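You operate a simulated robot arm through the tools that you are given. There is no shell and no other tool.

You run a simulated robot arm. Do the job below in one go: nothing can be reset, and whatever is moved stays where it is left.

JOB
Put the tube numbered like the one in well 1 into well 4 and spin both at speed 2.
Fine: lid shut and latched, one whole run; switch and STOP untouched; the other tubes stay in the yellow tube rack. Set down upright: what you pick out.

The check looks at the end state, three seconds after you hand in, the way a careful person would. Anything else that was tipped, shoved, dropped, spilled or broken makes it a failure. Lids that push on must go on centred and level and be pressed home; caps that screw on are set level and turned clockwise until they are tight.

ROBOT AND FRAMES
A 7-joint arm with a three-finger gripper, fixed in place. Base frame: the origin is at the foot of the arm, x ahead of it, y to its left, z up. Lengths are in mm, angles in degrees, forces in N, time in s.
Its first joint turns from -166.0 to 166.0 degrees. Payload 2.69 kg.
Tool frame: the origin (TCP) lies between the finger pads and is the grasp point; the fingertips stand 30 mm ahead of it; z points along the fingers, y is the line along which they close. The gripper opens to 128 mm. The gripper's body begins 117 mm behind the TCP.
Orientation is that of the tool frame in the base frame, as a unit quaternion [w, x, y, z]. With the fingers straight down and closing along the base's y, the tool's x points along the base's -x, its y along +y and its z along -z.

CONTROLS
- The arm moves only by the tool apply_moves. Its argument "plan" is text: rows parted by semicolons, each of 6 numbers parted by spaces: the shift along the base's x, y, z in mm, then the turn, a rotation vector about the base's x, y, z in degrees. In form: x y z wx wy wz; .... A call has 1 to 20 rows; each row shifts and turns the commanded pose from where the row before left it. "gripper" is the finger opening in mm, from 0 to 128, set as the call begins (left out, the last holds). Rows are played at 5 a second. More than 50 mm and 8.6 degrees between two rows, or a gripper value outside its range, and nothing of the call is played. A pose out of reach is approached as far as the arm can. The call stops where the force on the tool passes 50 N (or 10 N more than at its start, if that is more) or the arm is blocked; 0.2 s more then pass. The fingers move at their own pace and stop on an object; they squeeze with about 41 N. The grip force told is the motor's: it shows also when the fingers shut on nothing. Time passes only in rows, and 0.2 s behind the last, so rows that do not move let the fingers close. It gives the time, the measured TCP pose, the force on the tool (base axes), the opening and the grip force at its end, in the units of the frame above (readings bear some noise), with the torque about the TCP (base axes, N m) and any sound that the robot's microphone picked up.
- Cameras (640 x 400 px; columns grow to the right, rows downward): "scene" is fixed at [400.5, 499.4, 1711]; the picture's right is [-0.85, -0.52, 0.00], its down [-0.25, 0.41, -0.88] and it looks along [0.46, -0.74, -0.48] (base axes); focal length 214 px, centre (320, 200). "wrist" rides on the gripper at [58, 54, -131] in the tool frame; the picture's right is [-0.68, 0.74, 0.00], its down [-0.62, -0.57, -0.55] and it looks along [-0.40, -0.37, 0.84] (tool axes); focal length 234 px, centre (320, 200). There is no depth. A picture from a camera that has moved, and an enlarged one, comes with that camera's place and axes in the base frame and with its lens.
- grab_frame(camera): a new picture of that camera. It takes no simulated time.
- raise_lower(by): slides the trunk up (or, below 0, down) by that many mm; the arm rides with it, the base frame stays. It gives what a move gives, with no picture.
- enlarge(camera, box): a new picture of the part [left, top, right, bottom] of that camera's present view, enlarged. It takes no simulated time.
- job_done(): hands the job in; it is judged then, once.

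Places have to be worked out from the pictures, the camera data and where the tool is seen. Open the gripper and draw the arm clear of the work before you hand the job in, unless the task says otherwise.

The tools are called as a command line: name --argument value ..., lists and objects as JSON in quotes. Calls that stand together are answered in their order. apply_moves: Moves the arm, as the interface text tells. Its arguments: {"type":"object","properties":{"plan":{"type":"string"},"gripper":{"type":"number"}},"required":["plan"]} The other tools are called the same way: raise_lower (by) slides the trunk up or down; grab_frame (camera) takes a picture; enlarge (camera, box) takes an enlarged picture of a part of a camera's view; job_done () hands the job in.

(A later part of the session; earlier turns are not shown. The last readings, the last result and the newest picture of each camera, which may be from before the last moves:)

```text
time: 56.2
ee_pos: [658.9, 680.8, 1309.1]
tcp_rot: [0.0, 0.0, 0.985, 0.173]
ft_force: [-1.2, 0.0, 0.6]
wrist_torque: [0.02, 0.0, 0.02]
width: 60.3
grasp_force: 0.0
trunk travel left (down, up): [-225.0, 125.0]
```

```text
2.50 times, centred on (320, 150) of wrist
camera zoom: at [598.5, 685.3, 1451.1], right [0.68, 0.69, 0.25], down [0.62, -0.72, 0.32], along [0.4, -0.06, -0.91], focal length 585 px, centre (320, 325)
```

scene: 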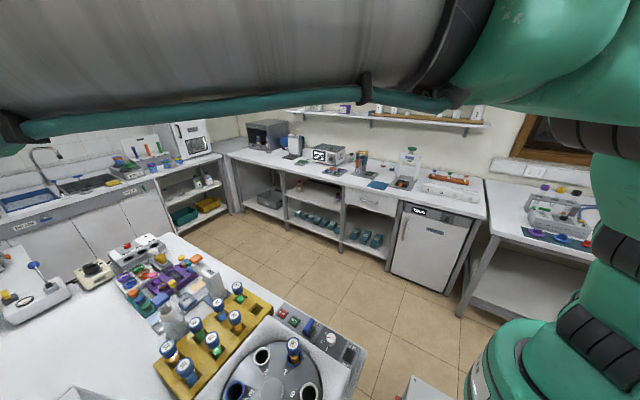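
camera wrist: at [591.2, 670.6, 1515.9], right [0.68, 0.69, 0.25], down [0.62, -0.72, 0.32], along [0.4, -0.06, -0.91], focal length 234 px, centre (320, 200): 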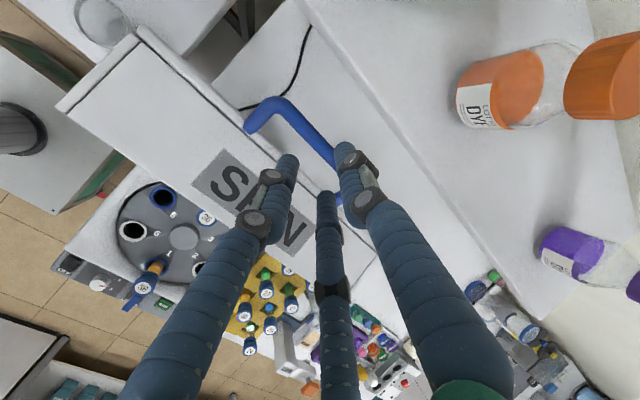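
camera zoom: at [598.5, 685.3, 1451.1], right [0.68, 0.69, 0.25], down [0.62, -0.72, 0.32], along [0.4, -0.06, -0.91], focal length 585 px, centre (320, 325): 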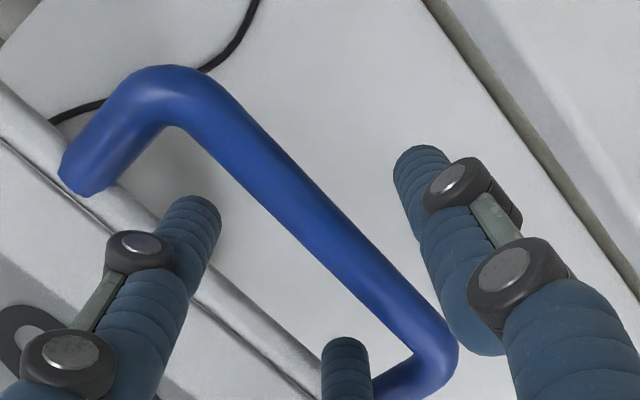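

Force is back to zero, the bar lies between the fingers about level with the tips, x nearly centred. I'll narrow to 50, shift −2.5 mm in x and go 9 mm deeper.

apply_moves --plan "-2.5 0 0 0 0 0; 0 1 -3 0 0 0; 0 1 -3 0 0 0; 0 1 -2.5 0 0 0; 0 0 0 0 0 0" --gripper 50

enlarge --camera "wrist" --box '[220, 70, 420, 230]'

```text
time: 57.4
ee_pos: [655.1, 684.8, 1301.2]
tcp_rot: [0.0, 0.0, 0.985, 0.173]
ft_force: [0.1, 0.1, -0.5]
wrist_torque: [0.0, -0.03, -0.01]
width: 50.1
grasp_force: 0.0
trunk travel left (down, up): [-225.0, 125.0]
```

```text
2.50 times, centred on (320, 150) of wrist
camera zoom: at [595.7, 689.2, 1443.1], right [0.68, 0.69, 0.25], down [0.62, -0.72, 0.32], along [0.4, -0.06, -0.91], focal length 585 px, centre (320, 325)
```

zoom: 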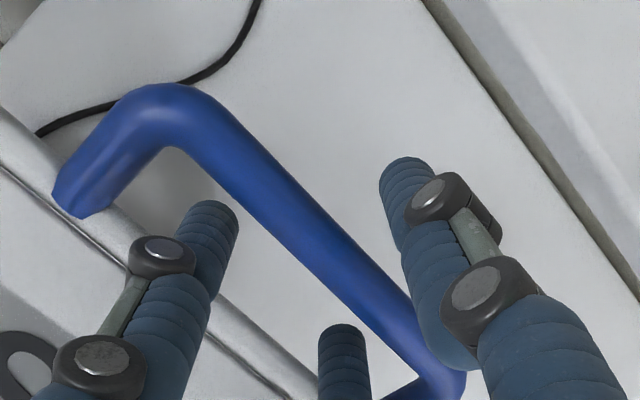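

No contact force; the bar is ~21 mm ahead of the TCP, tips ~9 mm past it. Closing on the bar.

apply_moves --plan "0 0 0 0 0 0; 0 0 0 0 0 0; 0 0 0 0 0 0" --gripper 6

enlarge --camera "wrist" --box '[220, 70, 420, 230]'

```text
time: 58.2
ee_pos: [655.7, 685.3, 1301.7]
tcp_rot: [0.0, 0.0, 0.985, 0.173]
ft_force: [1.1, 1.4, 0.1]
wrist_torque: [0.03, 0.14, -0.58]
width: 23.7
grasp_force: 45.0
trunk travel left (down, up): [-225.0, 125.0]
```

```text
2.50 times, centred on (320, 150) of wrist
camera zoom: at [595.9, 689.2, 1443.2], right [0.68, 0.69, 0.25], down [0.62, -0.72, 0.32], along [0.4, -0.06, -0.91], focal length 585 px, centre (320, 325)
```

zoom: 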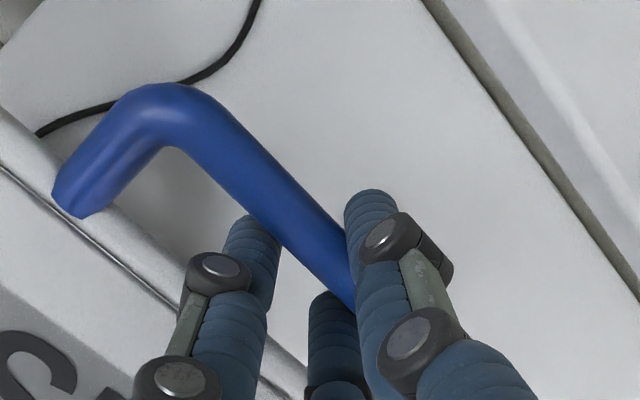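

Bar gripped (23.7 mm, 45 N). Now I lead it along an arc about the hinge (≈ y 518, z 935, radius ≈388), first a couple of small steps while watching the forces.

apply_moves --plan "0 -11.7 5.4 0 0 0; 0 -11.7 5.4 0 0 0; 0 -12.6 4.9 0 0 0; 0 0 0 0 0 0"

grab_frame --camera "wrist"

```text
time: 59.2
ee_pos: [655.1, 649.2, 1318.0]
tcp_rot: [0.001, 0.0, 0.985, 0.174]
ft_force: [9.2, 2.0, 2.0]
wrist_torque: [0.05, -0.15, -0.79]
width: 23.7
grasp_force: 44.9
trunk travel left (down, up): [-225.0, 125.0]
```

```text
taken
camera wrist: at [595.7, 653.1, 1460.1], right [0.68, 0.69, 0.25], down [0.62, -0.72, 0.32], along [0.4, -0.06, -0.91], focal length 234 px, centre (320, 200)
```

wrist: 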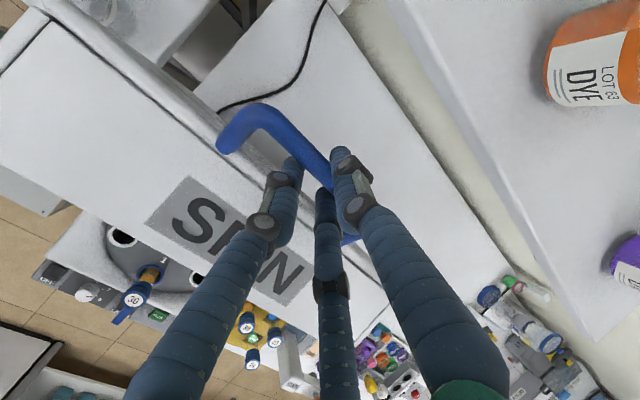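

The lid follows with small forces. Continuing along the arc up over the top.

apply_moves --plan "0 -12.6 4.8 0 0 0; 0 -13 4.2 0 0 0; 0 -13 3.7 0 0 0; 0 -13.1 3.3 0 0 0; 0 -13.2 2.8 0 0 0; 0 -13.4 2.3 0 0 0; 0 -13.4 1.9 0 0 0; 0 0 0 0 0 0"

```text
time: 61.0
ee_pos: [655.2, 555.7, 1343.2]
tcp_rot: [0.001, -0.001, 0.985, 0.175]
ft_force: [0.7, 3.7, 16.0]
wrist_torque: [0.31, 0.3, -0.51]
width: 23.5
grasp_force: 44.7
trunk travel left (down, up): [-225.0, 125.0]
```

A 16 N upward reaction means the true arc rises a bit more than my estimate (hinge nearer y≈507). I'll add some height and continue to just past the top.

apply_moves --plan "0 -7 4 0 0 0; 0 -10.8 2 0 0 0; 0 -10.8 1.1 0 0 0; 0 -13.7 0.7 0 0 0; 0 -13.7 0.3 0 0 0; 0 0 0 0 0 0"

grab_frame --camera "wrist"

```text
time: 62.4
ee_pos: [655.9, 501.4, 1344.1]
tcp_rot: [-0.002, -0.001, 0.985, 0.171]
ft_force: [-5.7, 1.7, -25.6]
wrist_torque: [-0.22, 0.04, -0.51]
width: 23.6
grasp_force: 44.5
trunk travel left (down, up): [-225.0, 125.0]
```

```text
taken
camera wrist: at [596.4, 506.5, 1487.4], right [0.68, 0.69, 0.25], down [0.62, -0.72, 0.32], along [0.4, -0.07, -0.91], focal length 234 px, centre (320, 200)
```

wrist: 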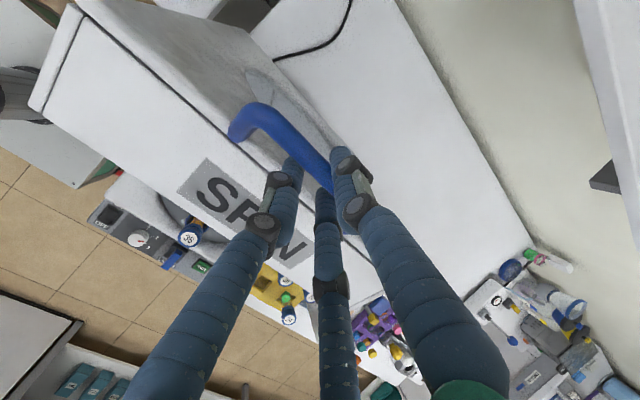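

Now a −25 N z reaction: I'm slightly above the arc; the hinge is nearer y≈527 as seen originally. I'll follow the arc with hinge (527, 938), R≈387.

apply_moves --plan "0 -10 -4.5 0 0 0; 0 -18.7 -2.4 0 0 0; 0 -13.4 -1.9 0 0 0; 0 -13.3 -2.3 0 0 0; 0 -13.2 -2.9 0 0 0; 0 -13.1 -3.2 0 0 0; 0 0 0 0 0 0"

```text
time: 64.0
ee_pos: [654.1, 417.9, 1333.9]
tcp_rot: [0.002, 0.0, 0.985, 0.175]
ft_force: [-3.6, -4.9, 24.3]
wrist_torque: [0.16, 0.14, -0.53]
width: 23.5
grasp_force: 45.0
trunk travel left (down, up): [-225.0, 125.0]
```

Reaction changed to +24 N; refitting the measured bar points gives hinge ≈ (517,937), R≈388. Continue along this refined arc.

apply_moves --plan "0 -11.7 -0.8 0 0 0; 0 -11.8 -2.6 0 0 0; 0 -12.8 -4.2 0 0 0; 0 -12.8 -4.6 0 0 0; 0 -12.5 -5.1 0 0 0; 0 -12.5 -5.5 0 0 0; 0 0 0 0 0 0"

grab_frame --camera "wrist"

```text
time: 65.6
ee_pos: [655.1, 345.1, 1307.0]
tcp_rot: [-0.002, -0.001, 0.985, 0.172]
ft_force: [-3.9, 4.7, -10.0]
wrist_torque: [-0.06, 0.48, -0.2]
width: 23.6
grasp_force: 45.2
trunk travel left (down, up): [-225.0, 125.0]
```

```text
taken
camera wrist: at [596.3, 349.2, 1449.0], right [0.68, 0.69, 0.25], down [0.62, -0.72, 0.32], along [0.4, -0.06, -0.91], focal length 234 px, centre (320, 200)
```

wrist: 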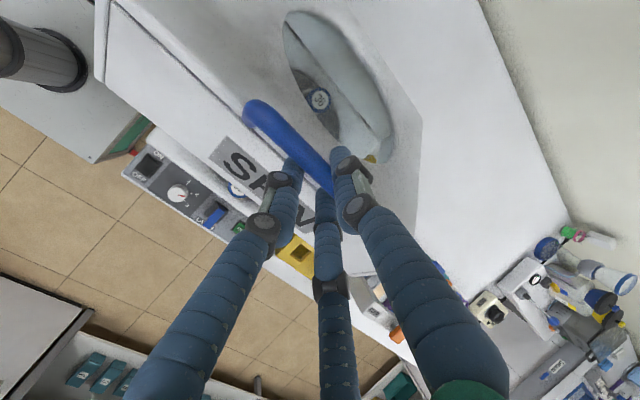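

On track (R≈387, force −10 N). Continuing down the arc.

apply_moves --plan "0 -12.1 -6.2 0 0 0; 0 -12.1 -6.3 0 0 0; 0 -11.6 -6.8 0 0 0; 0 -11.6 -7.1 0 0 0; 0 -11.1 -7.6 0 0 0; 0 -11.1 -7.9 0 0 0; 0 0 0 0 0 0"

```text
time: 67.2
ee_pos: [655.9, 277.3, 1266.1]
tcp_rot: [0.0, -0.001, 0.985, 0.173]
ft_force: [-4.0, 5.0, -7.2]
wrist_torque: [0.01, -0.03, -0.27]
width: 23.6
grasp_force: 44.9
trunk travel left (down, up): [-225.0, 125.0]
```

Still on the arc (φ≈127°). Continue to ≈139°.

apply_moves --plan "0 -10.6 -8.4 0 0 0; 0 -10.4 -8.7 0 0 0; 0 -10.1 -9 0 0 0; 0 -9.8 -9.4 0 0 0; 0 -9.4 -9.8 0 0 0; 0 -9 -10.1 0 0 0; 0 0 0 0 0 0"

grab_frame --camera "wrist"

grab_frame --camera "scene"

```text
time: 68.8
ee_pos: [656.1, 217.3, 1209.2]
tcp_rot: [0.0, 0.0, 0.985, 0.173]
ft_force: [8.6, 10.8, -8.3]
wrist_torque: [0.09, -0.21, -0.16]
width: 23.4
grasp_force: 45.0
trunk travel left (down, up): [-225.0, 125.0]
```

```text
taken
camera wrist: at [595.9, 221.5, 1351.7], right [0.68, 0.69, 0.25], down [0.62, -0.72, 0.32], along [0.4, -0.06, -0.91], focal length 234 px, centre (320, 200)
```

wrist: 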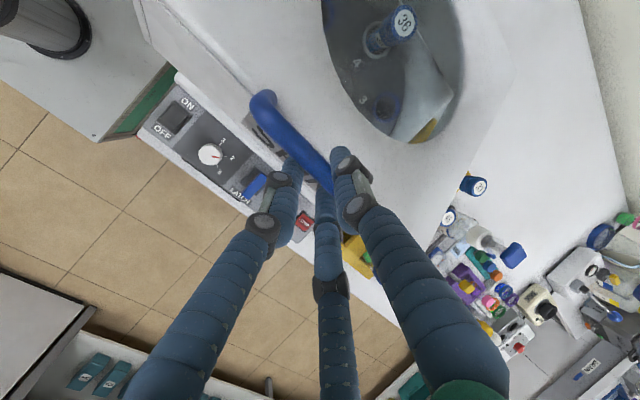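

```text
taken
```

scene: 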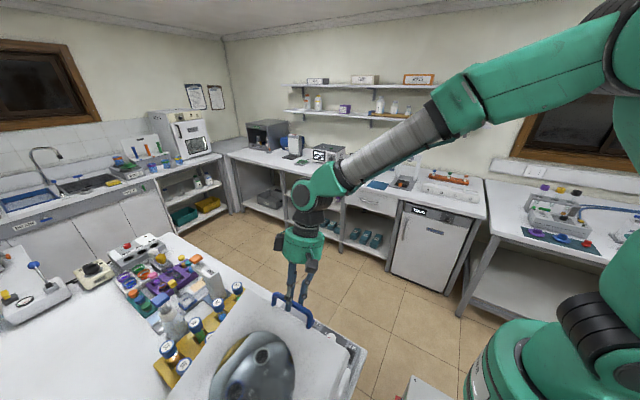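

The lid is now ~25° from shut. Continuing down gently.

apply_moves --plan "0 -8.7 -10.3 0 0 0; 0 -8.4 -10.7 0 0 0; 0 -8 -10.9 0 0 0; 0 -7.5 -11.3 0 0 0; 0 -7.1 -11.5 0 0 0; 0 -6.8 -11.7 0 0 0; 0 0 0 0 0 0"

enlarge --camera "scene" --box '[160, 240, 400, 400]'

```text
time: 70.4
ee_pos: [655.7, 171.6, 1142.4]
tcp_rot: [-0.001, -0.001, 0.985, 0.173]
ft_force: [2.8, 29.8, -16.4]
wrist_torque: [0.3, 0.23, 0.1]
width: 23.8
grasp_force: 44.9
trunk travel left (down, up): [-225.0, 125.0]
```

```text
2.50 times, centred on (280, 320) of scene
camera zoom: at [400.5, 499.4, 1711.0], right [-0.85, -0.52, 0.0], down [-0.25, 0.41, -0.88], along [0.46, -0.74, -0.48], focal length 536 px, centre (420, -100)
```

zoom: 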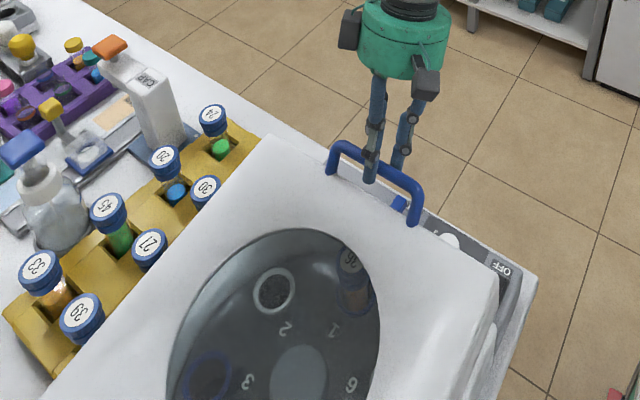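

A radial reaction (≈34 N toward the hinge) says I'm pulling ~4 mm too far out; I'll shrink the radius and continue in small steps.

apply_moves --plan "0 1 -6 0 0 0; 0 -1.5 -7 0 0 0; 0 -4 -8 0 0 0; 0 -4 -9 0 0 0; 0 0 0 0 0 0"

```text
time: 71.6
ee_pos: [655.0, 159.6, 1114.3]
tcp_rot: [0.001, -0.001, 0.985, 0.173]
ft_force: [-0.9, -19.6, 7.8]
wrist_torque: [-0.25, -0.21, 0.09]
width: 23.7
grasp_force: 45.2
trunk travel left (down, up): [-225.0, 125.0]
```

Slightly too far inward now (≈21 N); radius ≈385. Small corrected steps next.

apply_moves --plan "0 -5 -4 0 0 0; 0 -2.5 -5 0 0 0; 0 -2.5 -6 0 0 0; 0 0 0 0 0 0"

```text
time: 72.6
ee_pos: [654.8, 153.2, 1098.9]
tcp_rot: [-0.002, -0.001, 0.985, 0.172]
ft_force: [3.6, 31.8, -12.6]
wrist_torque: [0.38, -0.03, 0.11]
width: 23.5
grasp_force: 44.8
trunk travel left (down, up): [-225.0, 125.0]
```

Again ~1.5 mm too far out. I'll continue with a small inward correction.

apply_moves --plan "0 0.5 -4 0 0 0; 0 -1.3 -4 0 0 0; 0 0 0 0 0 0"

enlarge --camera "scene" --box '[160, 240, 400, 400]'

grab_frame --camera "wrist"

```text
time: 73.4
ee_pos: [656.0, 151.0, 1093.0]
tcp_rot: [0.0, -0.001, 0.985, 0.174]
ft_force: [-4.7, 14.3, 8.2]
wrist_torque: [0.3, 0.78, 0.39]
width: 23.8
grasp_force: 45.0
trunk travel left (down, up): [-225.0, 125.0]
```

```text
2.50 times, centred on (280, 320) of scene
camera zoom: at [400.5, 499.4, 1711.0], right [-0.85, -0.52, 0.0], down [-0.25, 0.41, -0.88], along [0.46, -0.74, -0.48], focal length 536 px, centre (420, -100)
```

zoom: 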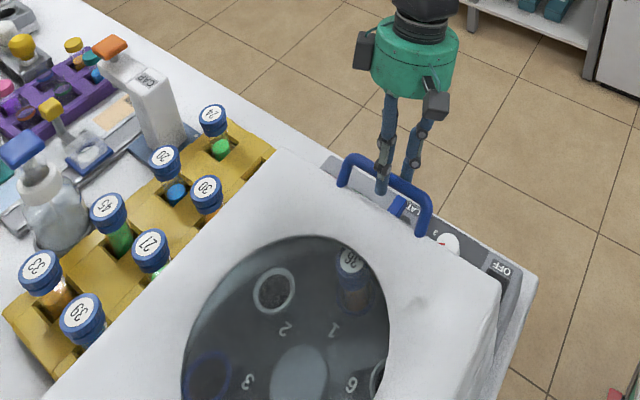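

```text
taken
camera wrist: at [595.6, 155.4, 1234.6], right [0.68, 0.69, 0.25], down [0.62, -0.72, 0.32], along [0.41, -0.06, -0.91], focal length 234 px, centre (320, 200)
```

wrist: 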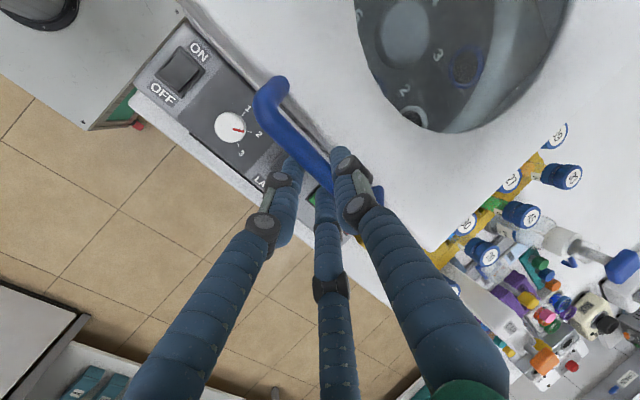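

There's now some upward reaction — the lid may be near its seat. I'll press on by another 3 mm and check.

apply_moves --plan "0 0.2 -1.5 0 0 0; 0 -0.5 -1.5 0 0 0; 0 0 0 0 0 0"

```text
time: 74.4
ee_pos: [655.5, 152.1, 1093.7]
tcp_rot: [0.002, -0.001, 0.985, 0.174]
ft_force: [-16.4, -0.3, 23.4]
wrist_torque: [0.31, 1.49, 0.65]
width: 23.6
grasp_force: 45.5
trunk travel left (down, up): [-225.0, 125.0]
stopped in row 3: the force on the tool passed its limit at 51 N (the readings are from after the stop); the commanded pose is now the measured one
```

The force limit stopped the move; the lid seems seated or the hand touches something. I'll look closely at the rim and the hand.

enlarge --camera "scene" --box '[270, 290, 380, 400]'

enlarge --camera "wrist" --box '[220, 60, 400, 240]'

```text
3.64 times, centred on (325, 345) of scene
camera zoom: at [400.5, 499.4, 1711.0], right [-0.85, -0.52, 0.0], down [-0.25, 0.41, -0.88], along [0.46, -0.74, -0.48], focal length 780 px, centre (302, -327)
```

zoom: 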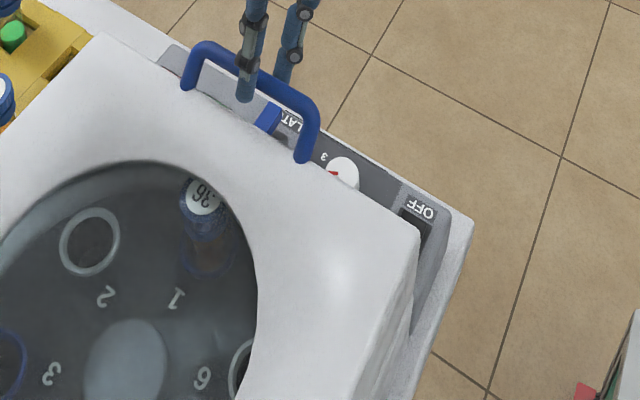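

```text
2.22 times, centred on (310, 150) of wrist
camera zoom: at [595.3, 155.0, 1234.2], right [0.67, 0.69, 0.26], down [0.62, -0.72, 0.32], along [0.41, -0.06, -0.91], focal length 520 px, centre (342, 311)
```

zoom: 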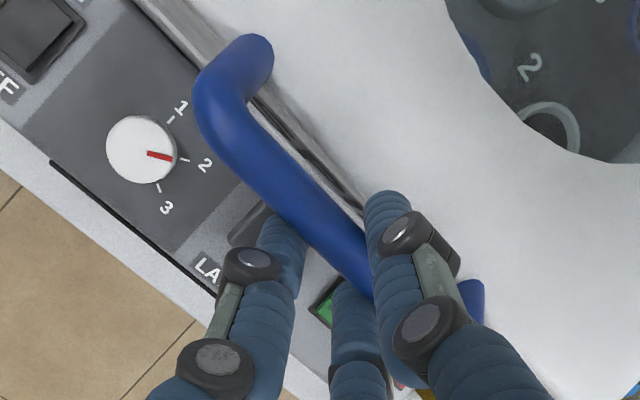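

The view doesn't show clearly whether the lid is fully down. I'll release the handle, back away along the tool axis and inspect the lid's gap from the side.

apply_moves --plan "0 0 0 0 0 0; 0 0 0 0 0 0; 0 0 0 0 0 0" --gripper 56

grab_frame --camera "wrist"

```text
time: 75.2
ee_pos: [657.5, 151.0, 1090.3]
tcp_rot: [0.002, -0.001, 0.985, 0.174]
ft_force: [0.9, 0.2, -0.3]
wrist_torque: [0.03, 0.0, 0.01]
width: 56.2
grasp_force: 0.1
trunk travel left (down, up): [-225.0, 125.0]
```

```text
taken
camera wrist: at [597.6, 155.0, 1232.1], right [0.67, 0.69, 0.25], down [0.62, -0.72, 0.32], along [0.41, -0.06, -0.91], focal length 234 px, centre (320, 200)
```

wrist: 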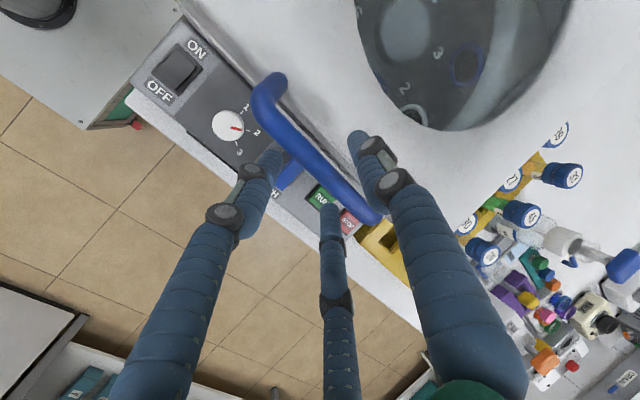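

Released; the lid stays. Retreating along the tool axis.

apply_moves --plan "0 -3.4 9.4 0 0 0; 0 -6.8 18.8 0 0 0; 0 -10.3 28.2 0 0 0; 0 -13.7 37.6 0 0 0; 0 -13.7 37.6 0 0 0; 0 0 0 0 0 0"

grab_frame --camera "wrist"

enlarge --camera "scene" --box '[200, 270, 390, 400]'

```text
time: 76.6
ee_pos: [656.8, 104.7, 1222.7]
tcp_rot: [0.001, -0.001, 0.985, 0.175]
ft_force: [-1.0, -0.3, -0.2]
wrist_torque: [-0.02, -0.02, 0.01]
width: 56.1
grasp_force: 0.1
trunk travel left (down, up): [-225.0, 125.0]
```

```text
taken
camera wrist: at [597.5, 108.4, 1364.6], right [0.67, 0.69, 0.26], down [0.62, -0.72, 0.32], along [0.41, -0.06, -0.91], focal length 234 px, centre (320, 200)
```

wrist: 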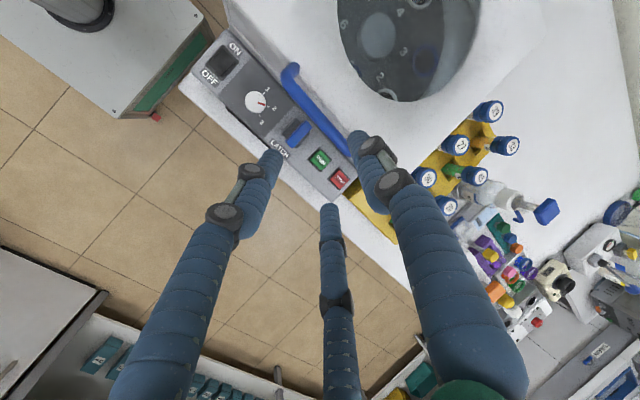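

```text
3.08 times, centred on (295, 335) of scene
camera zoom: at [400.5, 499.4, 1711.0], right [-0.85, -0.52, 0.0], down [-0.25, 0.41, -0.88], along [0.46, -0.74, -0.48], focal length 660 px, centre (397, -215)
```

zoom: 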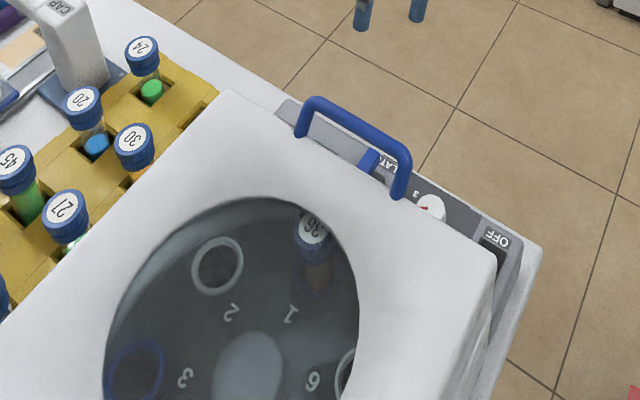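

The lid stays where I left it. To judge whether it's really down, I'll move to the −x side and look at the rim from the side.

apply_moves --plan "-30 14 0 -6.67 0 0; -30 14 0 -6.67 0 0; -30 14 0 -6.66 0 0; -30 14 0 0 0 8.5; -30 14 0 0 0 8.5; -30 14 0 0 0 8.5; -30 14 0 0 0 8.5; -30 14 0 0 0 8.5; -6 8 -40 0 -7.5 0; -6 8 -40 0 -7.5 0; -6 8 -40 0 -7.5 0; -6 8 -40 0 -7.5 0; 0 0 0 0 0 0"

grab_frame --camera "wrist"

```text
time: 79.4
ee_pos: [394.3, 247.0, 1062.7]
tcp_rot: [0.243, -0.352, 0.899, -0.093]
ft_force: [0.0, 1.9, -0.3]
wrist_torque: [-0.07, 0.06, -0.05]
width: 56.0
grasp_force: 0.0
trunk travel left (down, up): [-225.0, 125.0]
```

```text
taken
camera wrist: at [258.9, 244.7, 1137.1], right [0.0, 1.0, 0.0], down [0.45, 0.0, 0.89], along [0.89, 0.0, -0.45], focal length 234 px, centre (320, 200)
```

wrist: 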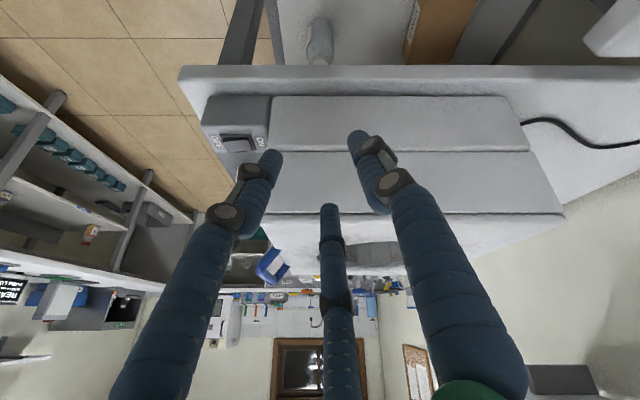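

enlarge --camera "wrist" --box '[180, 60, 580, 310]'

enlarge --camera "wrist" --box '[190, 80, 330, 240]'

enlarge --camera "wrist" --box '[440, 90, 580, 240]'

```text
1.60 times, centred on (380, 185) of wrist
camera zoom: at [258.9, 244.7, 1137.1], right [0.0, 1.0, 0.0], down [0.45, 0.0, 0.89], along [0.89, 0.0, -0.45], focal length 375 px, centre (224, 224)
```

zoom: 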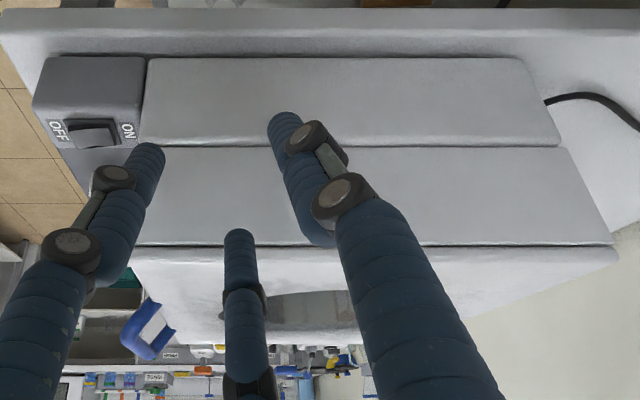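

```text
2.50 times, centred on (260, 160) of wrist
camera zoom: at [258.9, 244.7, 1137.1], right [0.0, 1.0, 0.0], down [0.45, 0.0, 0.89], along [0.89, 0.0, -0.45], focal length 585 px, centre (470, 300)
```

zoom: 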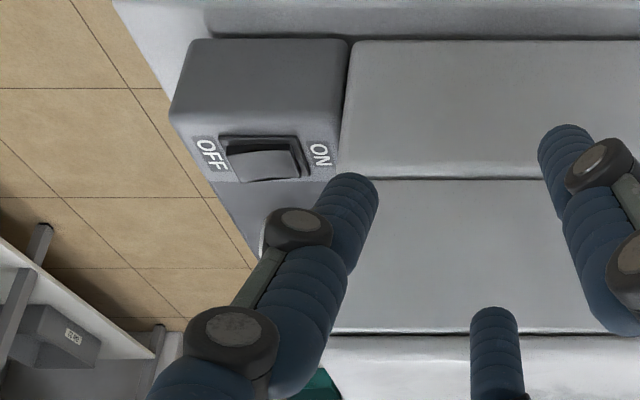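

```text
2.67 times, centred on (510, 165) of wrist
camera zoom: at [258.9, 244.7, 1137.1], right [0.0, 1.0, 0.0], down [0.45, 0.0, 0.89], along [0.89, 0.0, -0.45], focal length 624 px, centre (-187, 293)
```

zoom: 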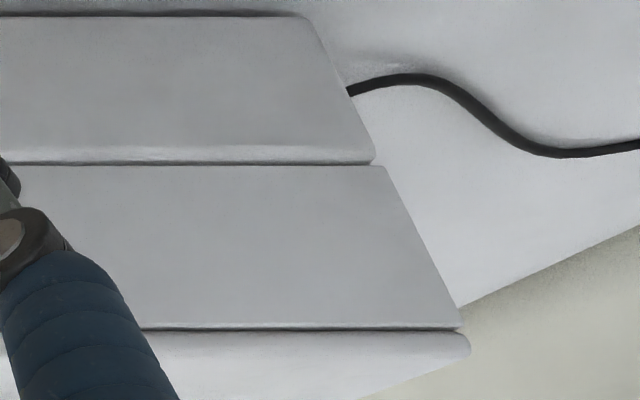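

The rim gap is thin and perfectly parallel: the lid is fully shut. Now for the latch: I'll close the fingers into a poker, tilt the tool +20° about x (so the palm stays in front of the lid handle) and go above the +x side of the latch bar.

apply_moves --plan "0 -10 40 0 7.5 0; 0 -10 40 0 7.5 0; 0 -10 40 0 7.5 0; 0 -10 40 0 7.5 0; 40 -18 0 0 0 -8.5; 40 -18 0 0 0 -8.5; 40 -18 0 0 0 -8.5; 40 -18 0 0 0 -8.5; 40 -18 0 0 0 -8.5; 37 -8 0 6.67 0 0; 37 -8 0 6.67 0 0; 37 -7 0 6.66 0 0; 0 0 0 0 0 0" --gripper 128

grab_frame --camera "wrist"

enlarge --camera "wrist" --box '[200, 60, 400, 220]'

```text
time: 82.2
ee_pos: [704.9, 93.7, 1220.9]
tcp_rot: [0.002, 0.0, 0.985, 0.174]
ft_force: [1.2, -0.7, 0.8]
wrist_torque: [0.06, 0.07, -0.02]
width: 128.0
grasp_force: 0.1
trunk travel left (down, up): [-225.0, 125.0]
```

```text
taken
camera wrist: at [645.9, 96.8, 1362.6], right [0.68, 0.69, 0.26], down [0.62, -0.72, 0.32], along [0.41, -0.06, -0.91], focal length 234 px, centre (320, 200)
```

wrist: 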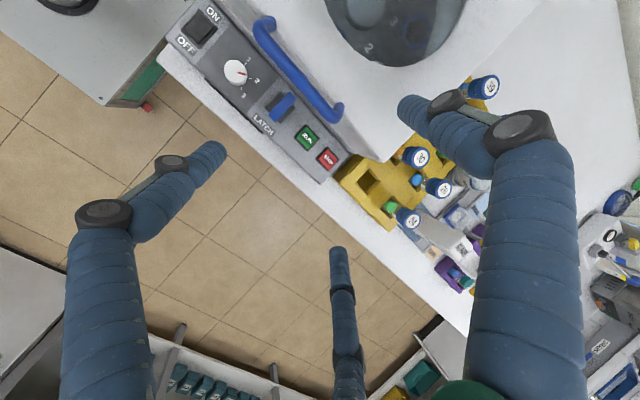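

```text
2.50 times, centred on (300, 140) of wrist
camera zoom: at [645.9, 96.8, 1362.6], right [0.68, 0.69, 0.26], down [0.62, -0.72, 0.32], along [0.41, -0.06, -0.91], focal length 585 px, centre (370, 350)
```

zoom: 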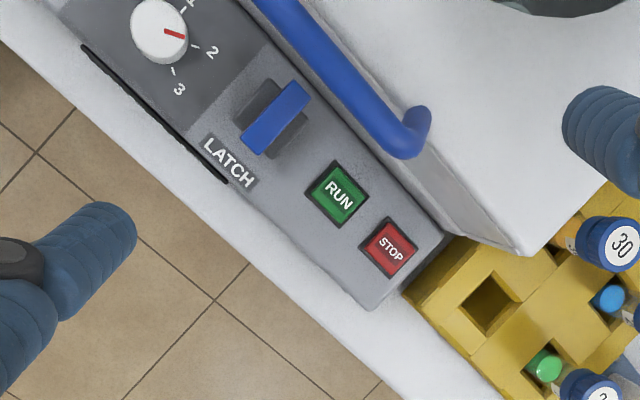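

Clear view: latch bar centre ≈ (667,140). I'll close the fingers and descend toward the spot on its +x side, in front of RUN, staying well above the panel first.

apply_moves --plan "0 3 -30 0 0 0; 0 3 -40 0 0 0; 0 3 -40 0 0 0; 0 2 -40 0 0 0; 0 0 0 0 0 0" --gripper 0

grab_frame --camera "wrist"

enlarge --camera "scene" --box '[250, 270, 370, 370]'

```text
time: 83.4
ee_pos: [704.1, 103.0, 1070.8]
tcp_rot: [0.001, 0.0, 0.985, 0.173]
ft_force: [0.4, -0.1, -0.4]
wrist_torque: [0.02, 0.04, 0.0]
width: 2.5
grasp_force: 31.2
trunk travel left (down, up): [-225.0, 125.0]
```

```text
taken
camera wrist: at [644.6, 107.4, 1213.1], right [0.68, 0.69, 0.25], down [0.62, -0.72, 0.32], along [0.41, -0.06, -0.91], focal length 234 px, centre (320, 200)
```

wrist: 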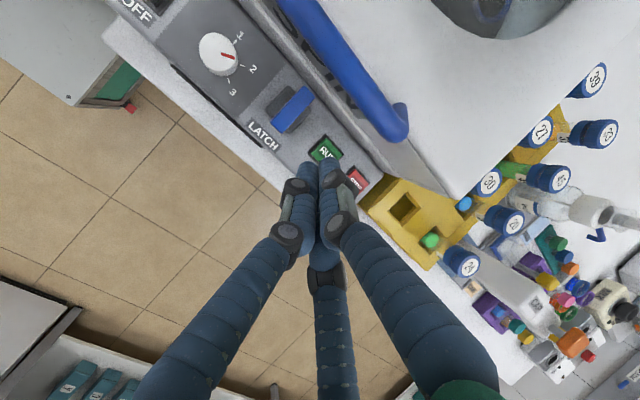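

```text
4.00 times, centred on (310, 320) of scene
camera zoom: at [400.5, 499.4, 1711.0], right [-0.85, -0.52, 0.0], down [-0.25, 0.41, -0.88], along [0.46, -0.74, -0.48], focal length 858 px, centre (360, -280)
```

zoom: 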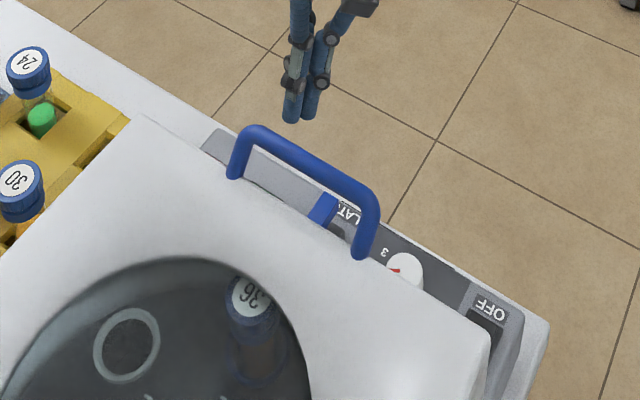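

Closed finger cluster is ~30 mm wide. I'll lower it to TCP z≈968 (tips ≈ 940) beside the bar's front half on its +x side, watching for contact.

apply_moves --plan "0 1 -30 0 0 0; 0 1 -30 0 0 0; 0 1 -20 0 0 0; 0 1 -12 0 0 0; 0 0 -10 0 0 0; 0 0 0 0 0 0"

grab_frame --camera "wrist"

enlarge --camera "wrist" --box '[220, 80, 400, 220]'

enlarge --camera "scene" --box '[250, 270, 370, 370]'

```text
time: 84.8
ee_pos: [704.7, 107.6, 969.4]
tcp_rot: [0.001, -0.001, 0.985, 0.174]
ft_force: [0.4, 0.1, -0.3]
wrist_torque: [0.01, -0.01, 0.03]
width: 2.2
grasp_force: 31.3
trunk travel left (down, up): [-225.0, 125.0]
```

```text
taken
camera wrist: at [645.6, 112.6, 1111.5], right [0.67, 0.69, 0.26], down [0.62, -0.72, 0.32], along [0.41, -0.06, -0.91], focal length 234 px, centre (320, 200)
```

wrist: 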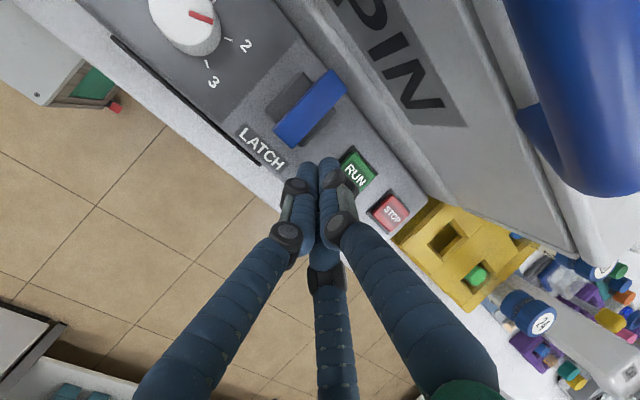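

```text
2.86 times, centred on (310, 150) of wrist
camera zoom: at [645.6, 112.6, 1111.5], right [0.67, 0.69, 0.26], down [0.62, -0.72, 0.32], along [0.41, -0.06, -0.91], focal length 669 px, centre (349, 343)
```

zoom: 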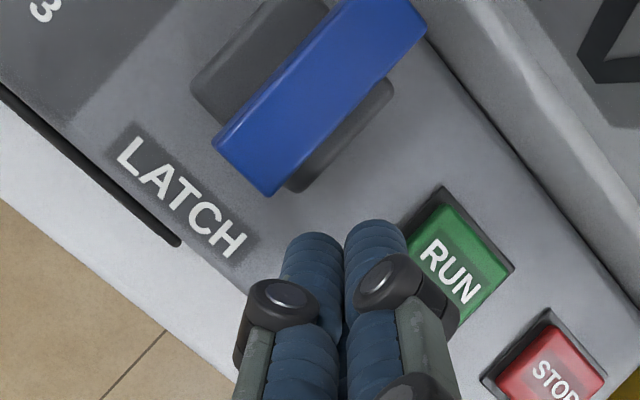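

```text
4.00 times, centred on (310, 320) of scene
camera zoom: at [400.5, 499.4, 1711.0], right [-0.85, -0.52, 0.0], down [-0.25, 0.41, -0.88], along [0.46, -0.74, -0.48], focal length 858 px, centre (360, -280)
```

zoom: 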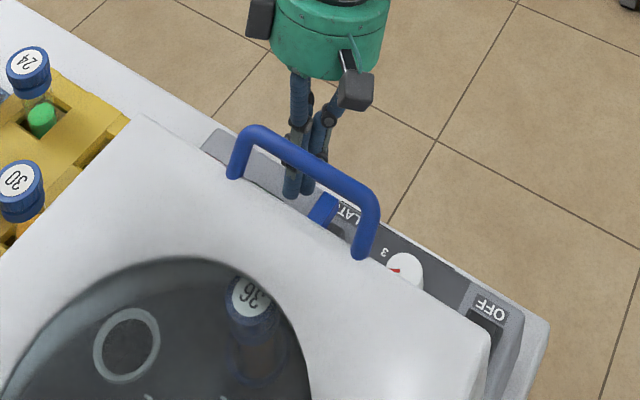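

No contact yet; the tips are beside the bar (bar: x≈667, y 117–165). I'll go 4 mm lower, then push toward −x at the bar's front half in small steps to test a clockwise turn.

apply_moves --plan "0 4 -4 0 0 0; -6 0 0 0 0 0; -4 0 0 0 0 0; 0 0 0 0 0 0"

apply_moves --plan "-3 0 0 0 0 0; -3 0 0 0 0 0; 0 0 0 0 0 0"

enlarge --camera "wrist" --box '[220, 80, 400, 220]'

```text
time: 85.8
ee_pos: [694.0, 112.9, 966.8]
tcp_rot: [0.002, -0.001, 0.985, 0.173]
ft_force: [-0.9, 0.9, 0.1]
wrist_torque: [0.02, 0.01, -0.02]
width: 1.9
grasp_force: 31.3
trunk travel left (down, up): [-225.0, 125.0]
```

```text
time: 86.6
ee_pos: [688.2, 112.8, 966.6]
tcp_rot: [0.001, -0.001, 0.985, 0.174]
ft_force: [-0.7, 0.7, -0.6]
wrist_torque: [-0.03, 0.03, 0.01]
width: 2.1
grasp_force: 31.2
trunk travel left (down, up): [-225.0, 125.0]
```

```text
2.86 times, centred on (310, 150) of wrist
camera zoom: at [628.5, 117.0, 1108.2], right [0.68, 0.69, 0.25], down [0.62, -0.72, 0.32], along [0.41, -0.06, -0.91], focal length 669 px, centre (349, 343)
```

zoom: 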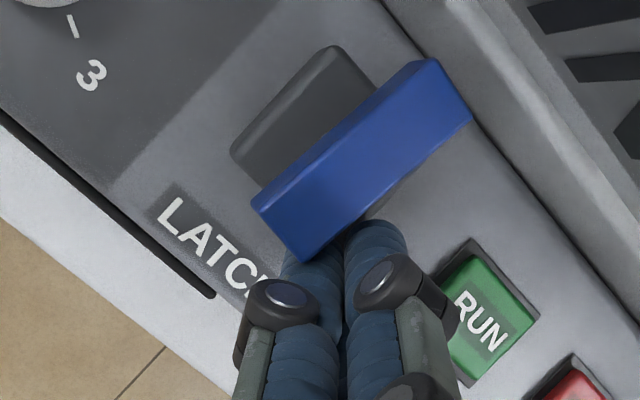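

No force yet. Continuing the push in small steps.

apply_moves --plan "-3 0 0 0 0 0; -3 0 0 0 0 0; 0 0 0 0 0 0"

enlarge --camera "wrist" --box '[220, 80, 400, 220]'

```text
time: 87.4
ee_pos: [682.4, 111.7, 966.4]
tcp_rot: [0.002, -0.001, 0.985, 0.174]
ft_force: [-0.5, 0.2, -0.5]
wrist_torque: [0.0, -0.01, -0.02]
width: 2.0
grasp_force: 31.7
trunk travel left (down, up): [-225.0, 125.0]
```

```text
2.86 times, centred on (310, 150) of wrist
camera zoom: at [622.5, 116.7, 1107.5], right [0.68, 0.69, 0.25], down [0.62, -0.72, 0.32], along [0.41, -0.06, -0.91], focal length 669 px, centre (349, 343)
```

zoom: 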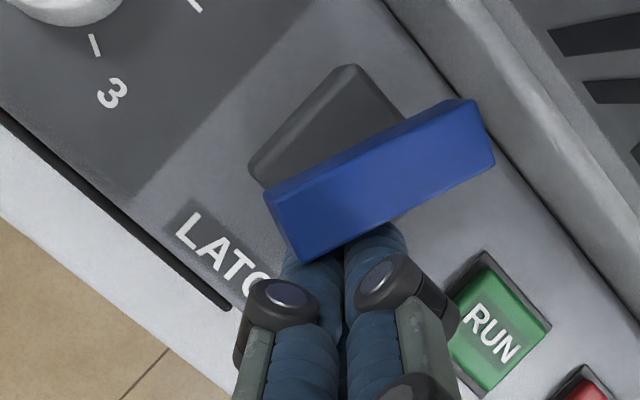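

The bar is turning clockwise freely (~21° so far, almost no force), so it's a quarter-turn latch. I'll keep pushing along the arc.

apply_moves --plan "-4 -2.5 0 0 0 0; -4 -2.5 0 0 0 0; -4 -1.5 0 0 0 0; 0 0 0 0 0 0"

enlarge --camera "wrist" --box '[220, 80, 400, 220]'

```text
time: 88.4
ee_pos: [670.4, 108.0, 966.4]
tcp_rot: [0.002, -0.001, 0.985, 0.173]
ft_force: [1.7, -2.2, 0.3]
wrist_torque: [-0.02, -0.06, -0.07]
width: 2.3
grasp_force: 31.7
trunk travel left (down, up): [-225.0, 125.0]
```

```text
2.86 times, centred on (310, 150) of wrist
camera zoom: at [610.4, 110.9, 1108.2], right [0.67, 0.69, 0.26], down [0.62, -0.72, 0.32], along [0.41, -0.06, -0.91], focal length 669 px, centre (349, 343)
```

zoom: 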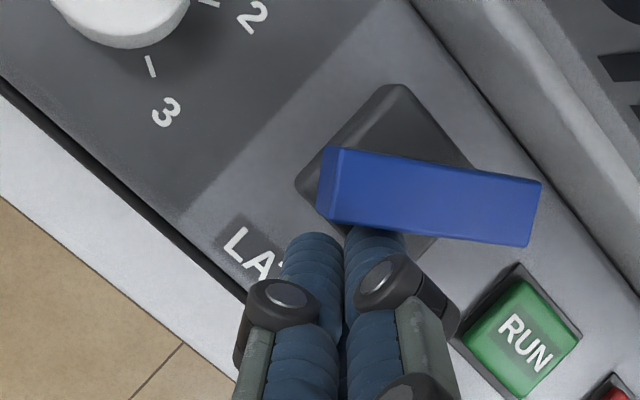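

Now turned ≈53°. Continuing.

apply_moves --plan "-4 -1.5 0 0 0 0; -4 0 0 0 0 0; -4 1 0 0 0 0; 0 0 0 0 0 0"

enlarge --camera "wrist" --box '[220, 80, 400, 220]'

```text
time: 89.4
ee_pos: [657.2, 105.8, 965.9]
tcp_rot: [0.002, -0.001, 0.985, 0.174]
ft_force: [0.2, -1.0, -0.2]
wrist_torque: [-0.02, 0.0, 0.0]
width: 1.9
grasp_force: 31.6
trunk travel left (down, up): [-225.0, 125.0]
```

```text
2.86 times, centred on (310, 150) of wrist
camera zoom: at [597.6, 110.5, 1108.3], right [0.67, 0.69, 0.25], down [0.62, -0.72, 0.32], along [0.41, -0.06, -0.91], focal length 669 px, centre (349, 343)
```

zoom: 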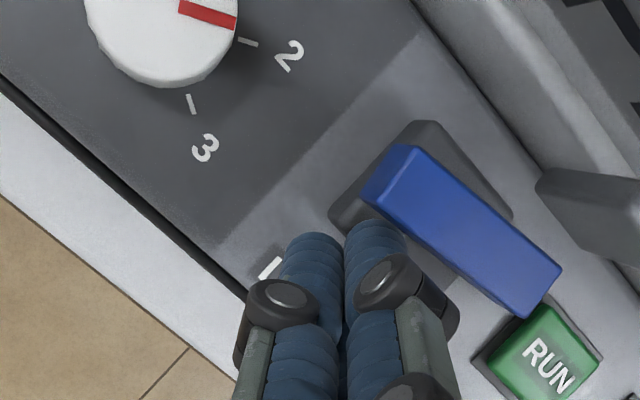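

About 85° now. I'll push on gently to the end stop.

apply_moves --plan "-3 1.5 0 0 0 0; -3 2 0 0 0 0; 0 0 0 0 0 0"

enlarge --camera "wrist" --box '[220, 80, 400, 220]'

grab_frame --camera "wrist"

```text
time: 90.2
ee_pos: [652.5, 107.4, 966.5]
tcp_rot: [0.003, 0.001, 0.985, 0.174]
ft_force: [9.3, -22.0, -6.7]
wrist_torque: [-0.52, -0.21, -0.24]
width: 2.3
grasp_force: 31.8
trunk travel left (down, up): [-225.0, 125.0]
```

```text
2.86 times, centred on (310, 150) of wrist
camera zoom: at [592.7, 112.4, 1108.6], right [0.68, 0.69, 0.26], down [0.61, -0.72, 0.32], along [0.41, -0.06, -0.91], focal length 669 px, centre (349, 343)
```

zoom: 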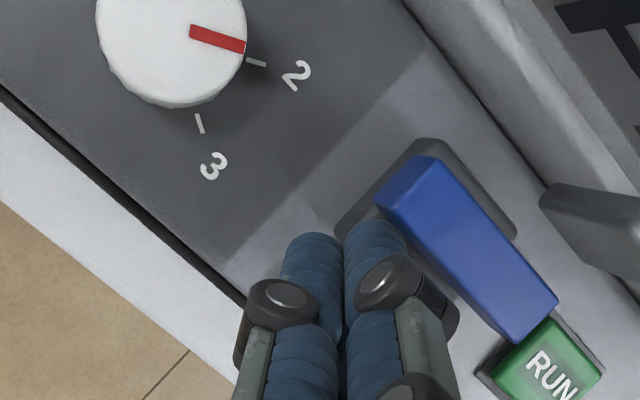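

```text
taken
camera wrist: at [592.7, 112.4, 1108.6], right [0.68, 0.69, 0.26], down [0.61, -0.72, 0.32], along [0.41, -0.06, -0.91], focal length 234 px, centre (320, 200)
```

wrist: 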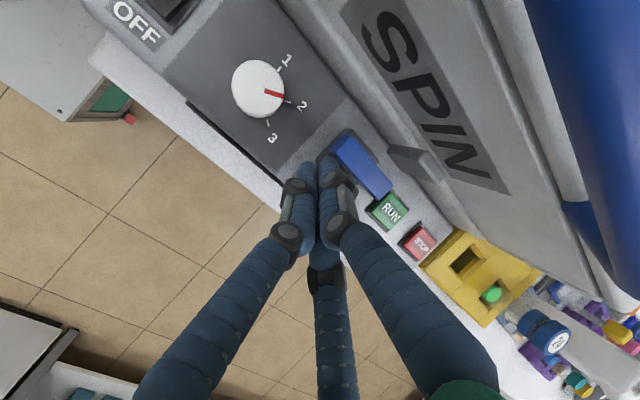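

The end stop is reached (−22 N reaction) and the bar lies along x, exactly across: latched. I'll back the fingers away and take a look.

apply_moves --plan "0 -6 0 0 0 0; 0 -10 5 0 0 0; 0 -5 30 0 0 0; 5 0 40 0 0 0; 10 0 40 0 0 0; 0 0 0 0 0 0"

grab_frame --camera "wrist"

enlarge --camera "wrist" --box '[200, 30, 400, 190]'

enlarge --camera "scene" --box '[250, 280, 370, 370]'

```text
time: 91.6
ee_pos: [665.4, 91.2, 1080.3]
tcp_rot: [0.002, 0.0, 0.985, 0.174]
ft_force: [-0.4, -1.0, 0.8]
wrist_torque: [0.0, -0.05, -0.05]
width: 2.2
grasp_force: 31.4
trunk travel left (down, up): [-225.0, 125.0]
```

```text
taken
camera wrist: at [606.0, 93.1, 1222.2], right [0.68, 0.69, 0.25], down [0.62, -0.72, 0.32], along [0.41, -0.06, -0.91], focal length 234 px, centre (320, 200)
```

wrist: 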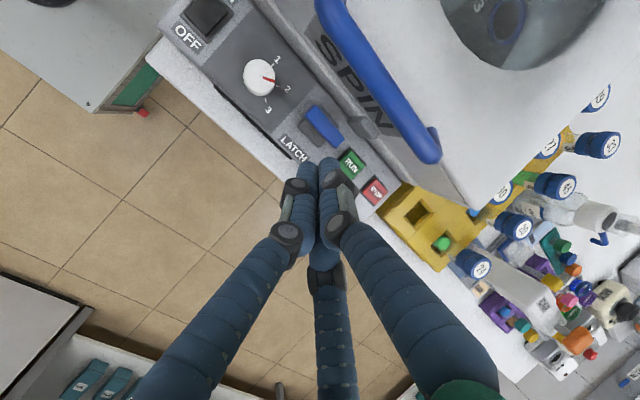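

```text
2.50 times, centred on (300, 110) of wrist
camera zoom: at [606.0, 93.1, 1222.2], right [0.68, 0.69, 0.25], down [0.62, -0.72, 0.32], along [0.41, -0.06, -0.91], focal length 585 px, centre (370, 425)
```

zoom: 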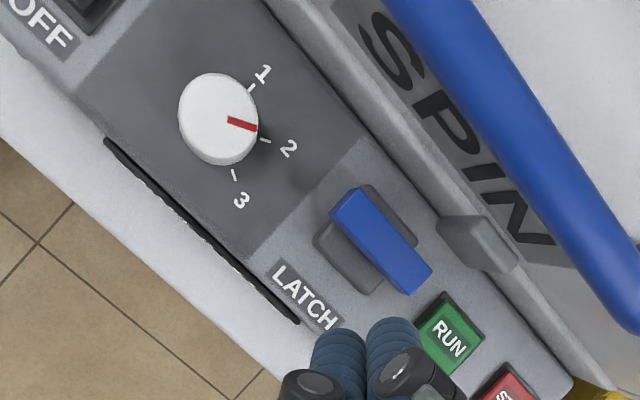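

```text
4.44 times, centred on (310, 325) of scene
camera zoom: at [400.5, 499.4, 1711.0], right [-0.85, -0.52, 0.0], down [-0.25, 0.41, -0.88], along [0.46, -0.74, -0.48], focal length 953 px, centre (364, -356)
```

zoom: 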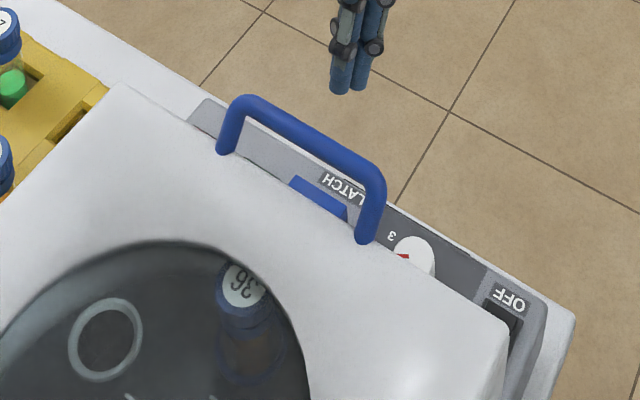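

The latch bar is across and clear. Next RUN at ≈(738,139): I'll move above it and check alignment before pressing.

apply_moves --plan "25 8 0 0 0 0; 25 8 0 0 0 0; 23 8 -20 0 0 0; 0 4 -30 0 0 0; 0 3 -25 0 0 0; 0 0 0 0 0 0"

grab_frame --camera "wrist"

enlarge --camera "wrist" --box '[220, 80, 420, 240]'

```text
time: 93.0
ee_pos: [741.6, 119.6, 1005.4]
tcp_rot: [0.002, -0.001, 0.985, 0.174]
ft_force: [-1.0, 0.3, 0.2]
wrist_torque: [0.0, 0.01, 0.03]
width: 2.0
grasp_force: 31.0
trunk travel left (down, up): [-225.0, 125.0]
```

```text
taken
camera wrist: at [681.0, 123.6, 1147.5], right [0.67, 0.69, 0.25], down [0.62, -0.72, 0.32], along [0.41, -0.06, -0.91], focal length 234 px, centre (320, 200)
```

wrist: 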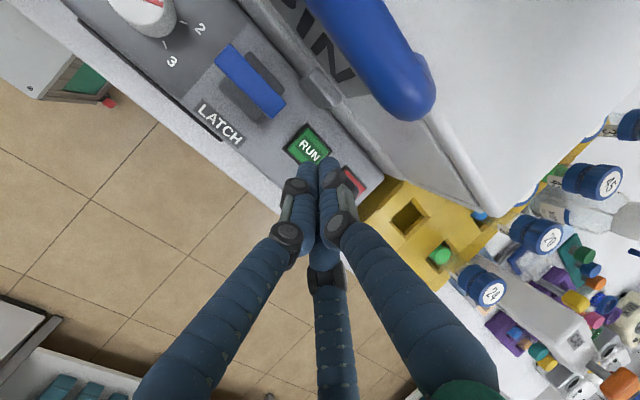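

```text
2.50 times, centred on (320, 160) of wrist
camera zoom: at [681.0, 123.6, 1147.5], right [0.67, 0.69, 0.25], down [0.62, -0.72, 0.32], along [0.41, -0.06, -0.91], focal length 585 px, centre (320, 300)
```

zoom: 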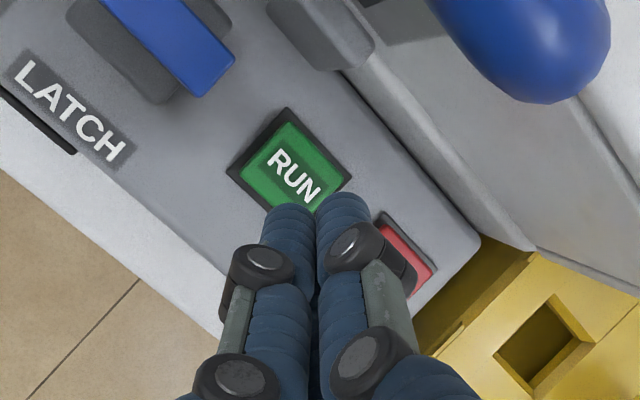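

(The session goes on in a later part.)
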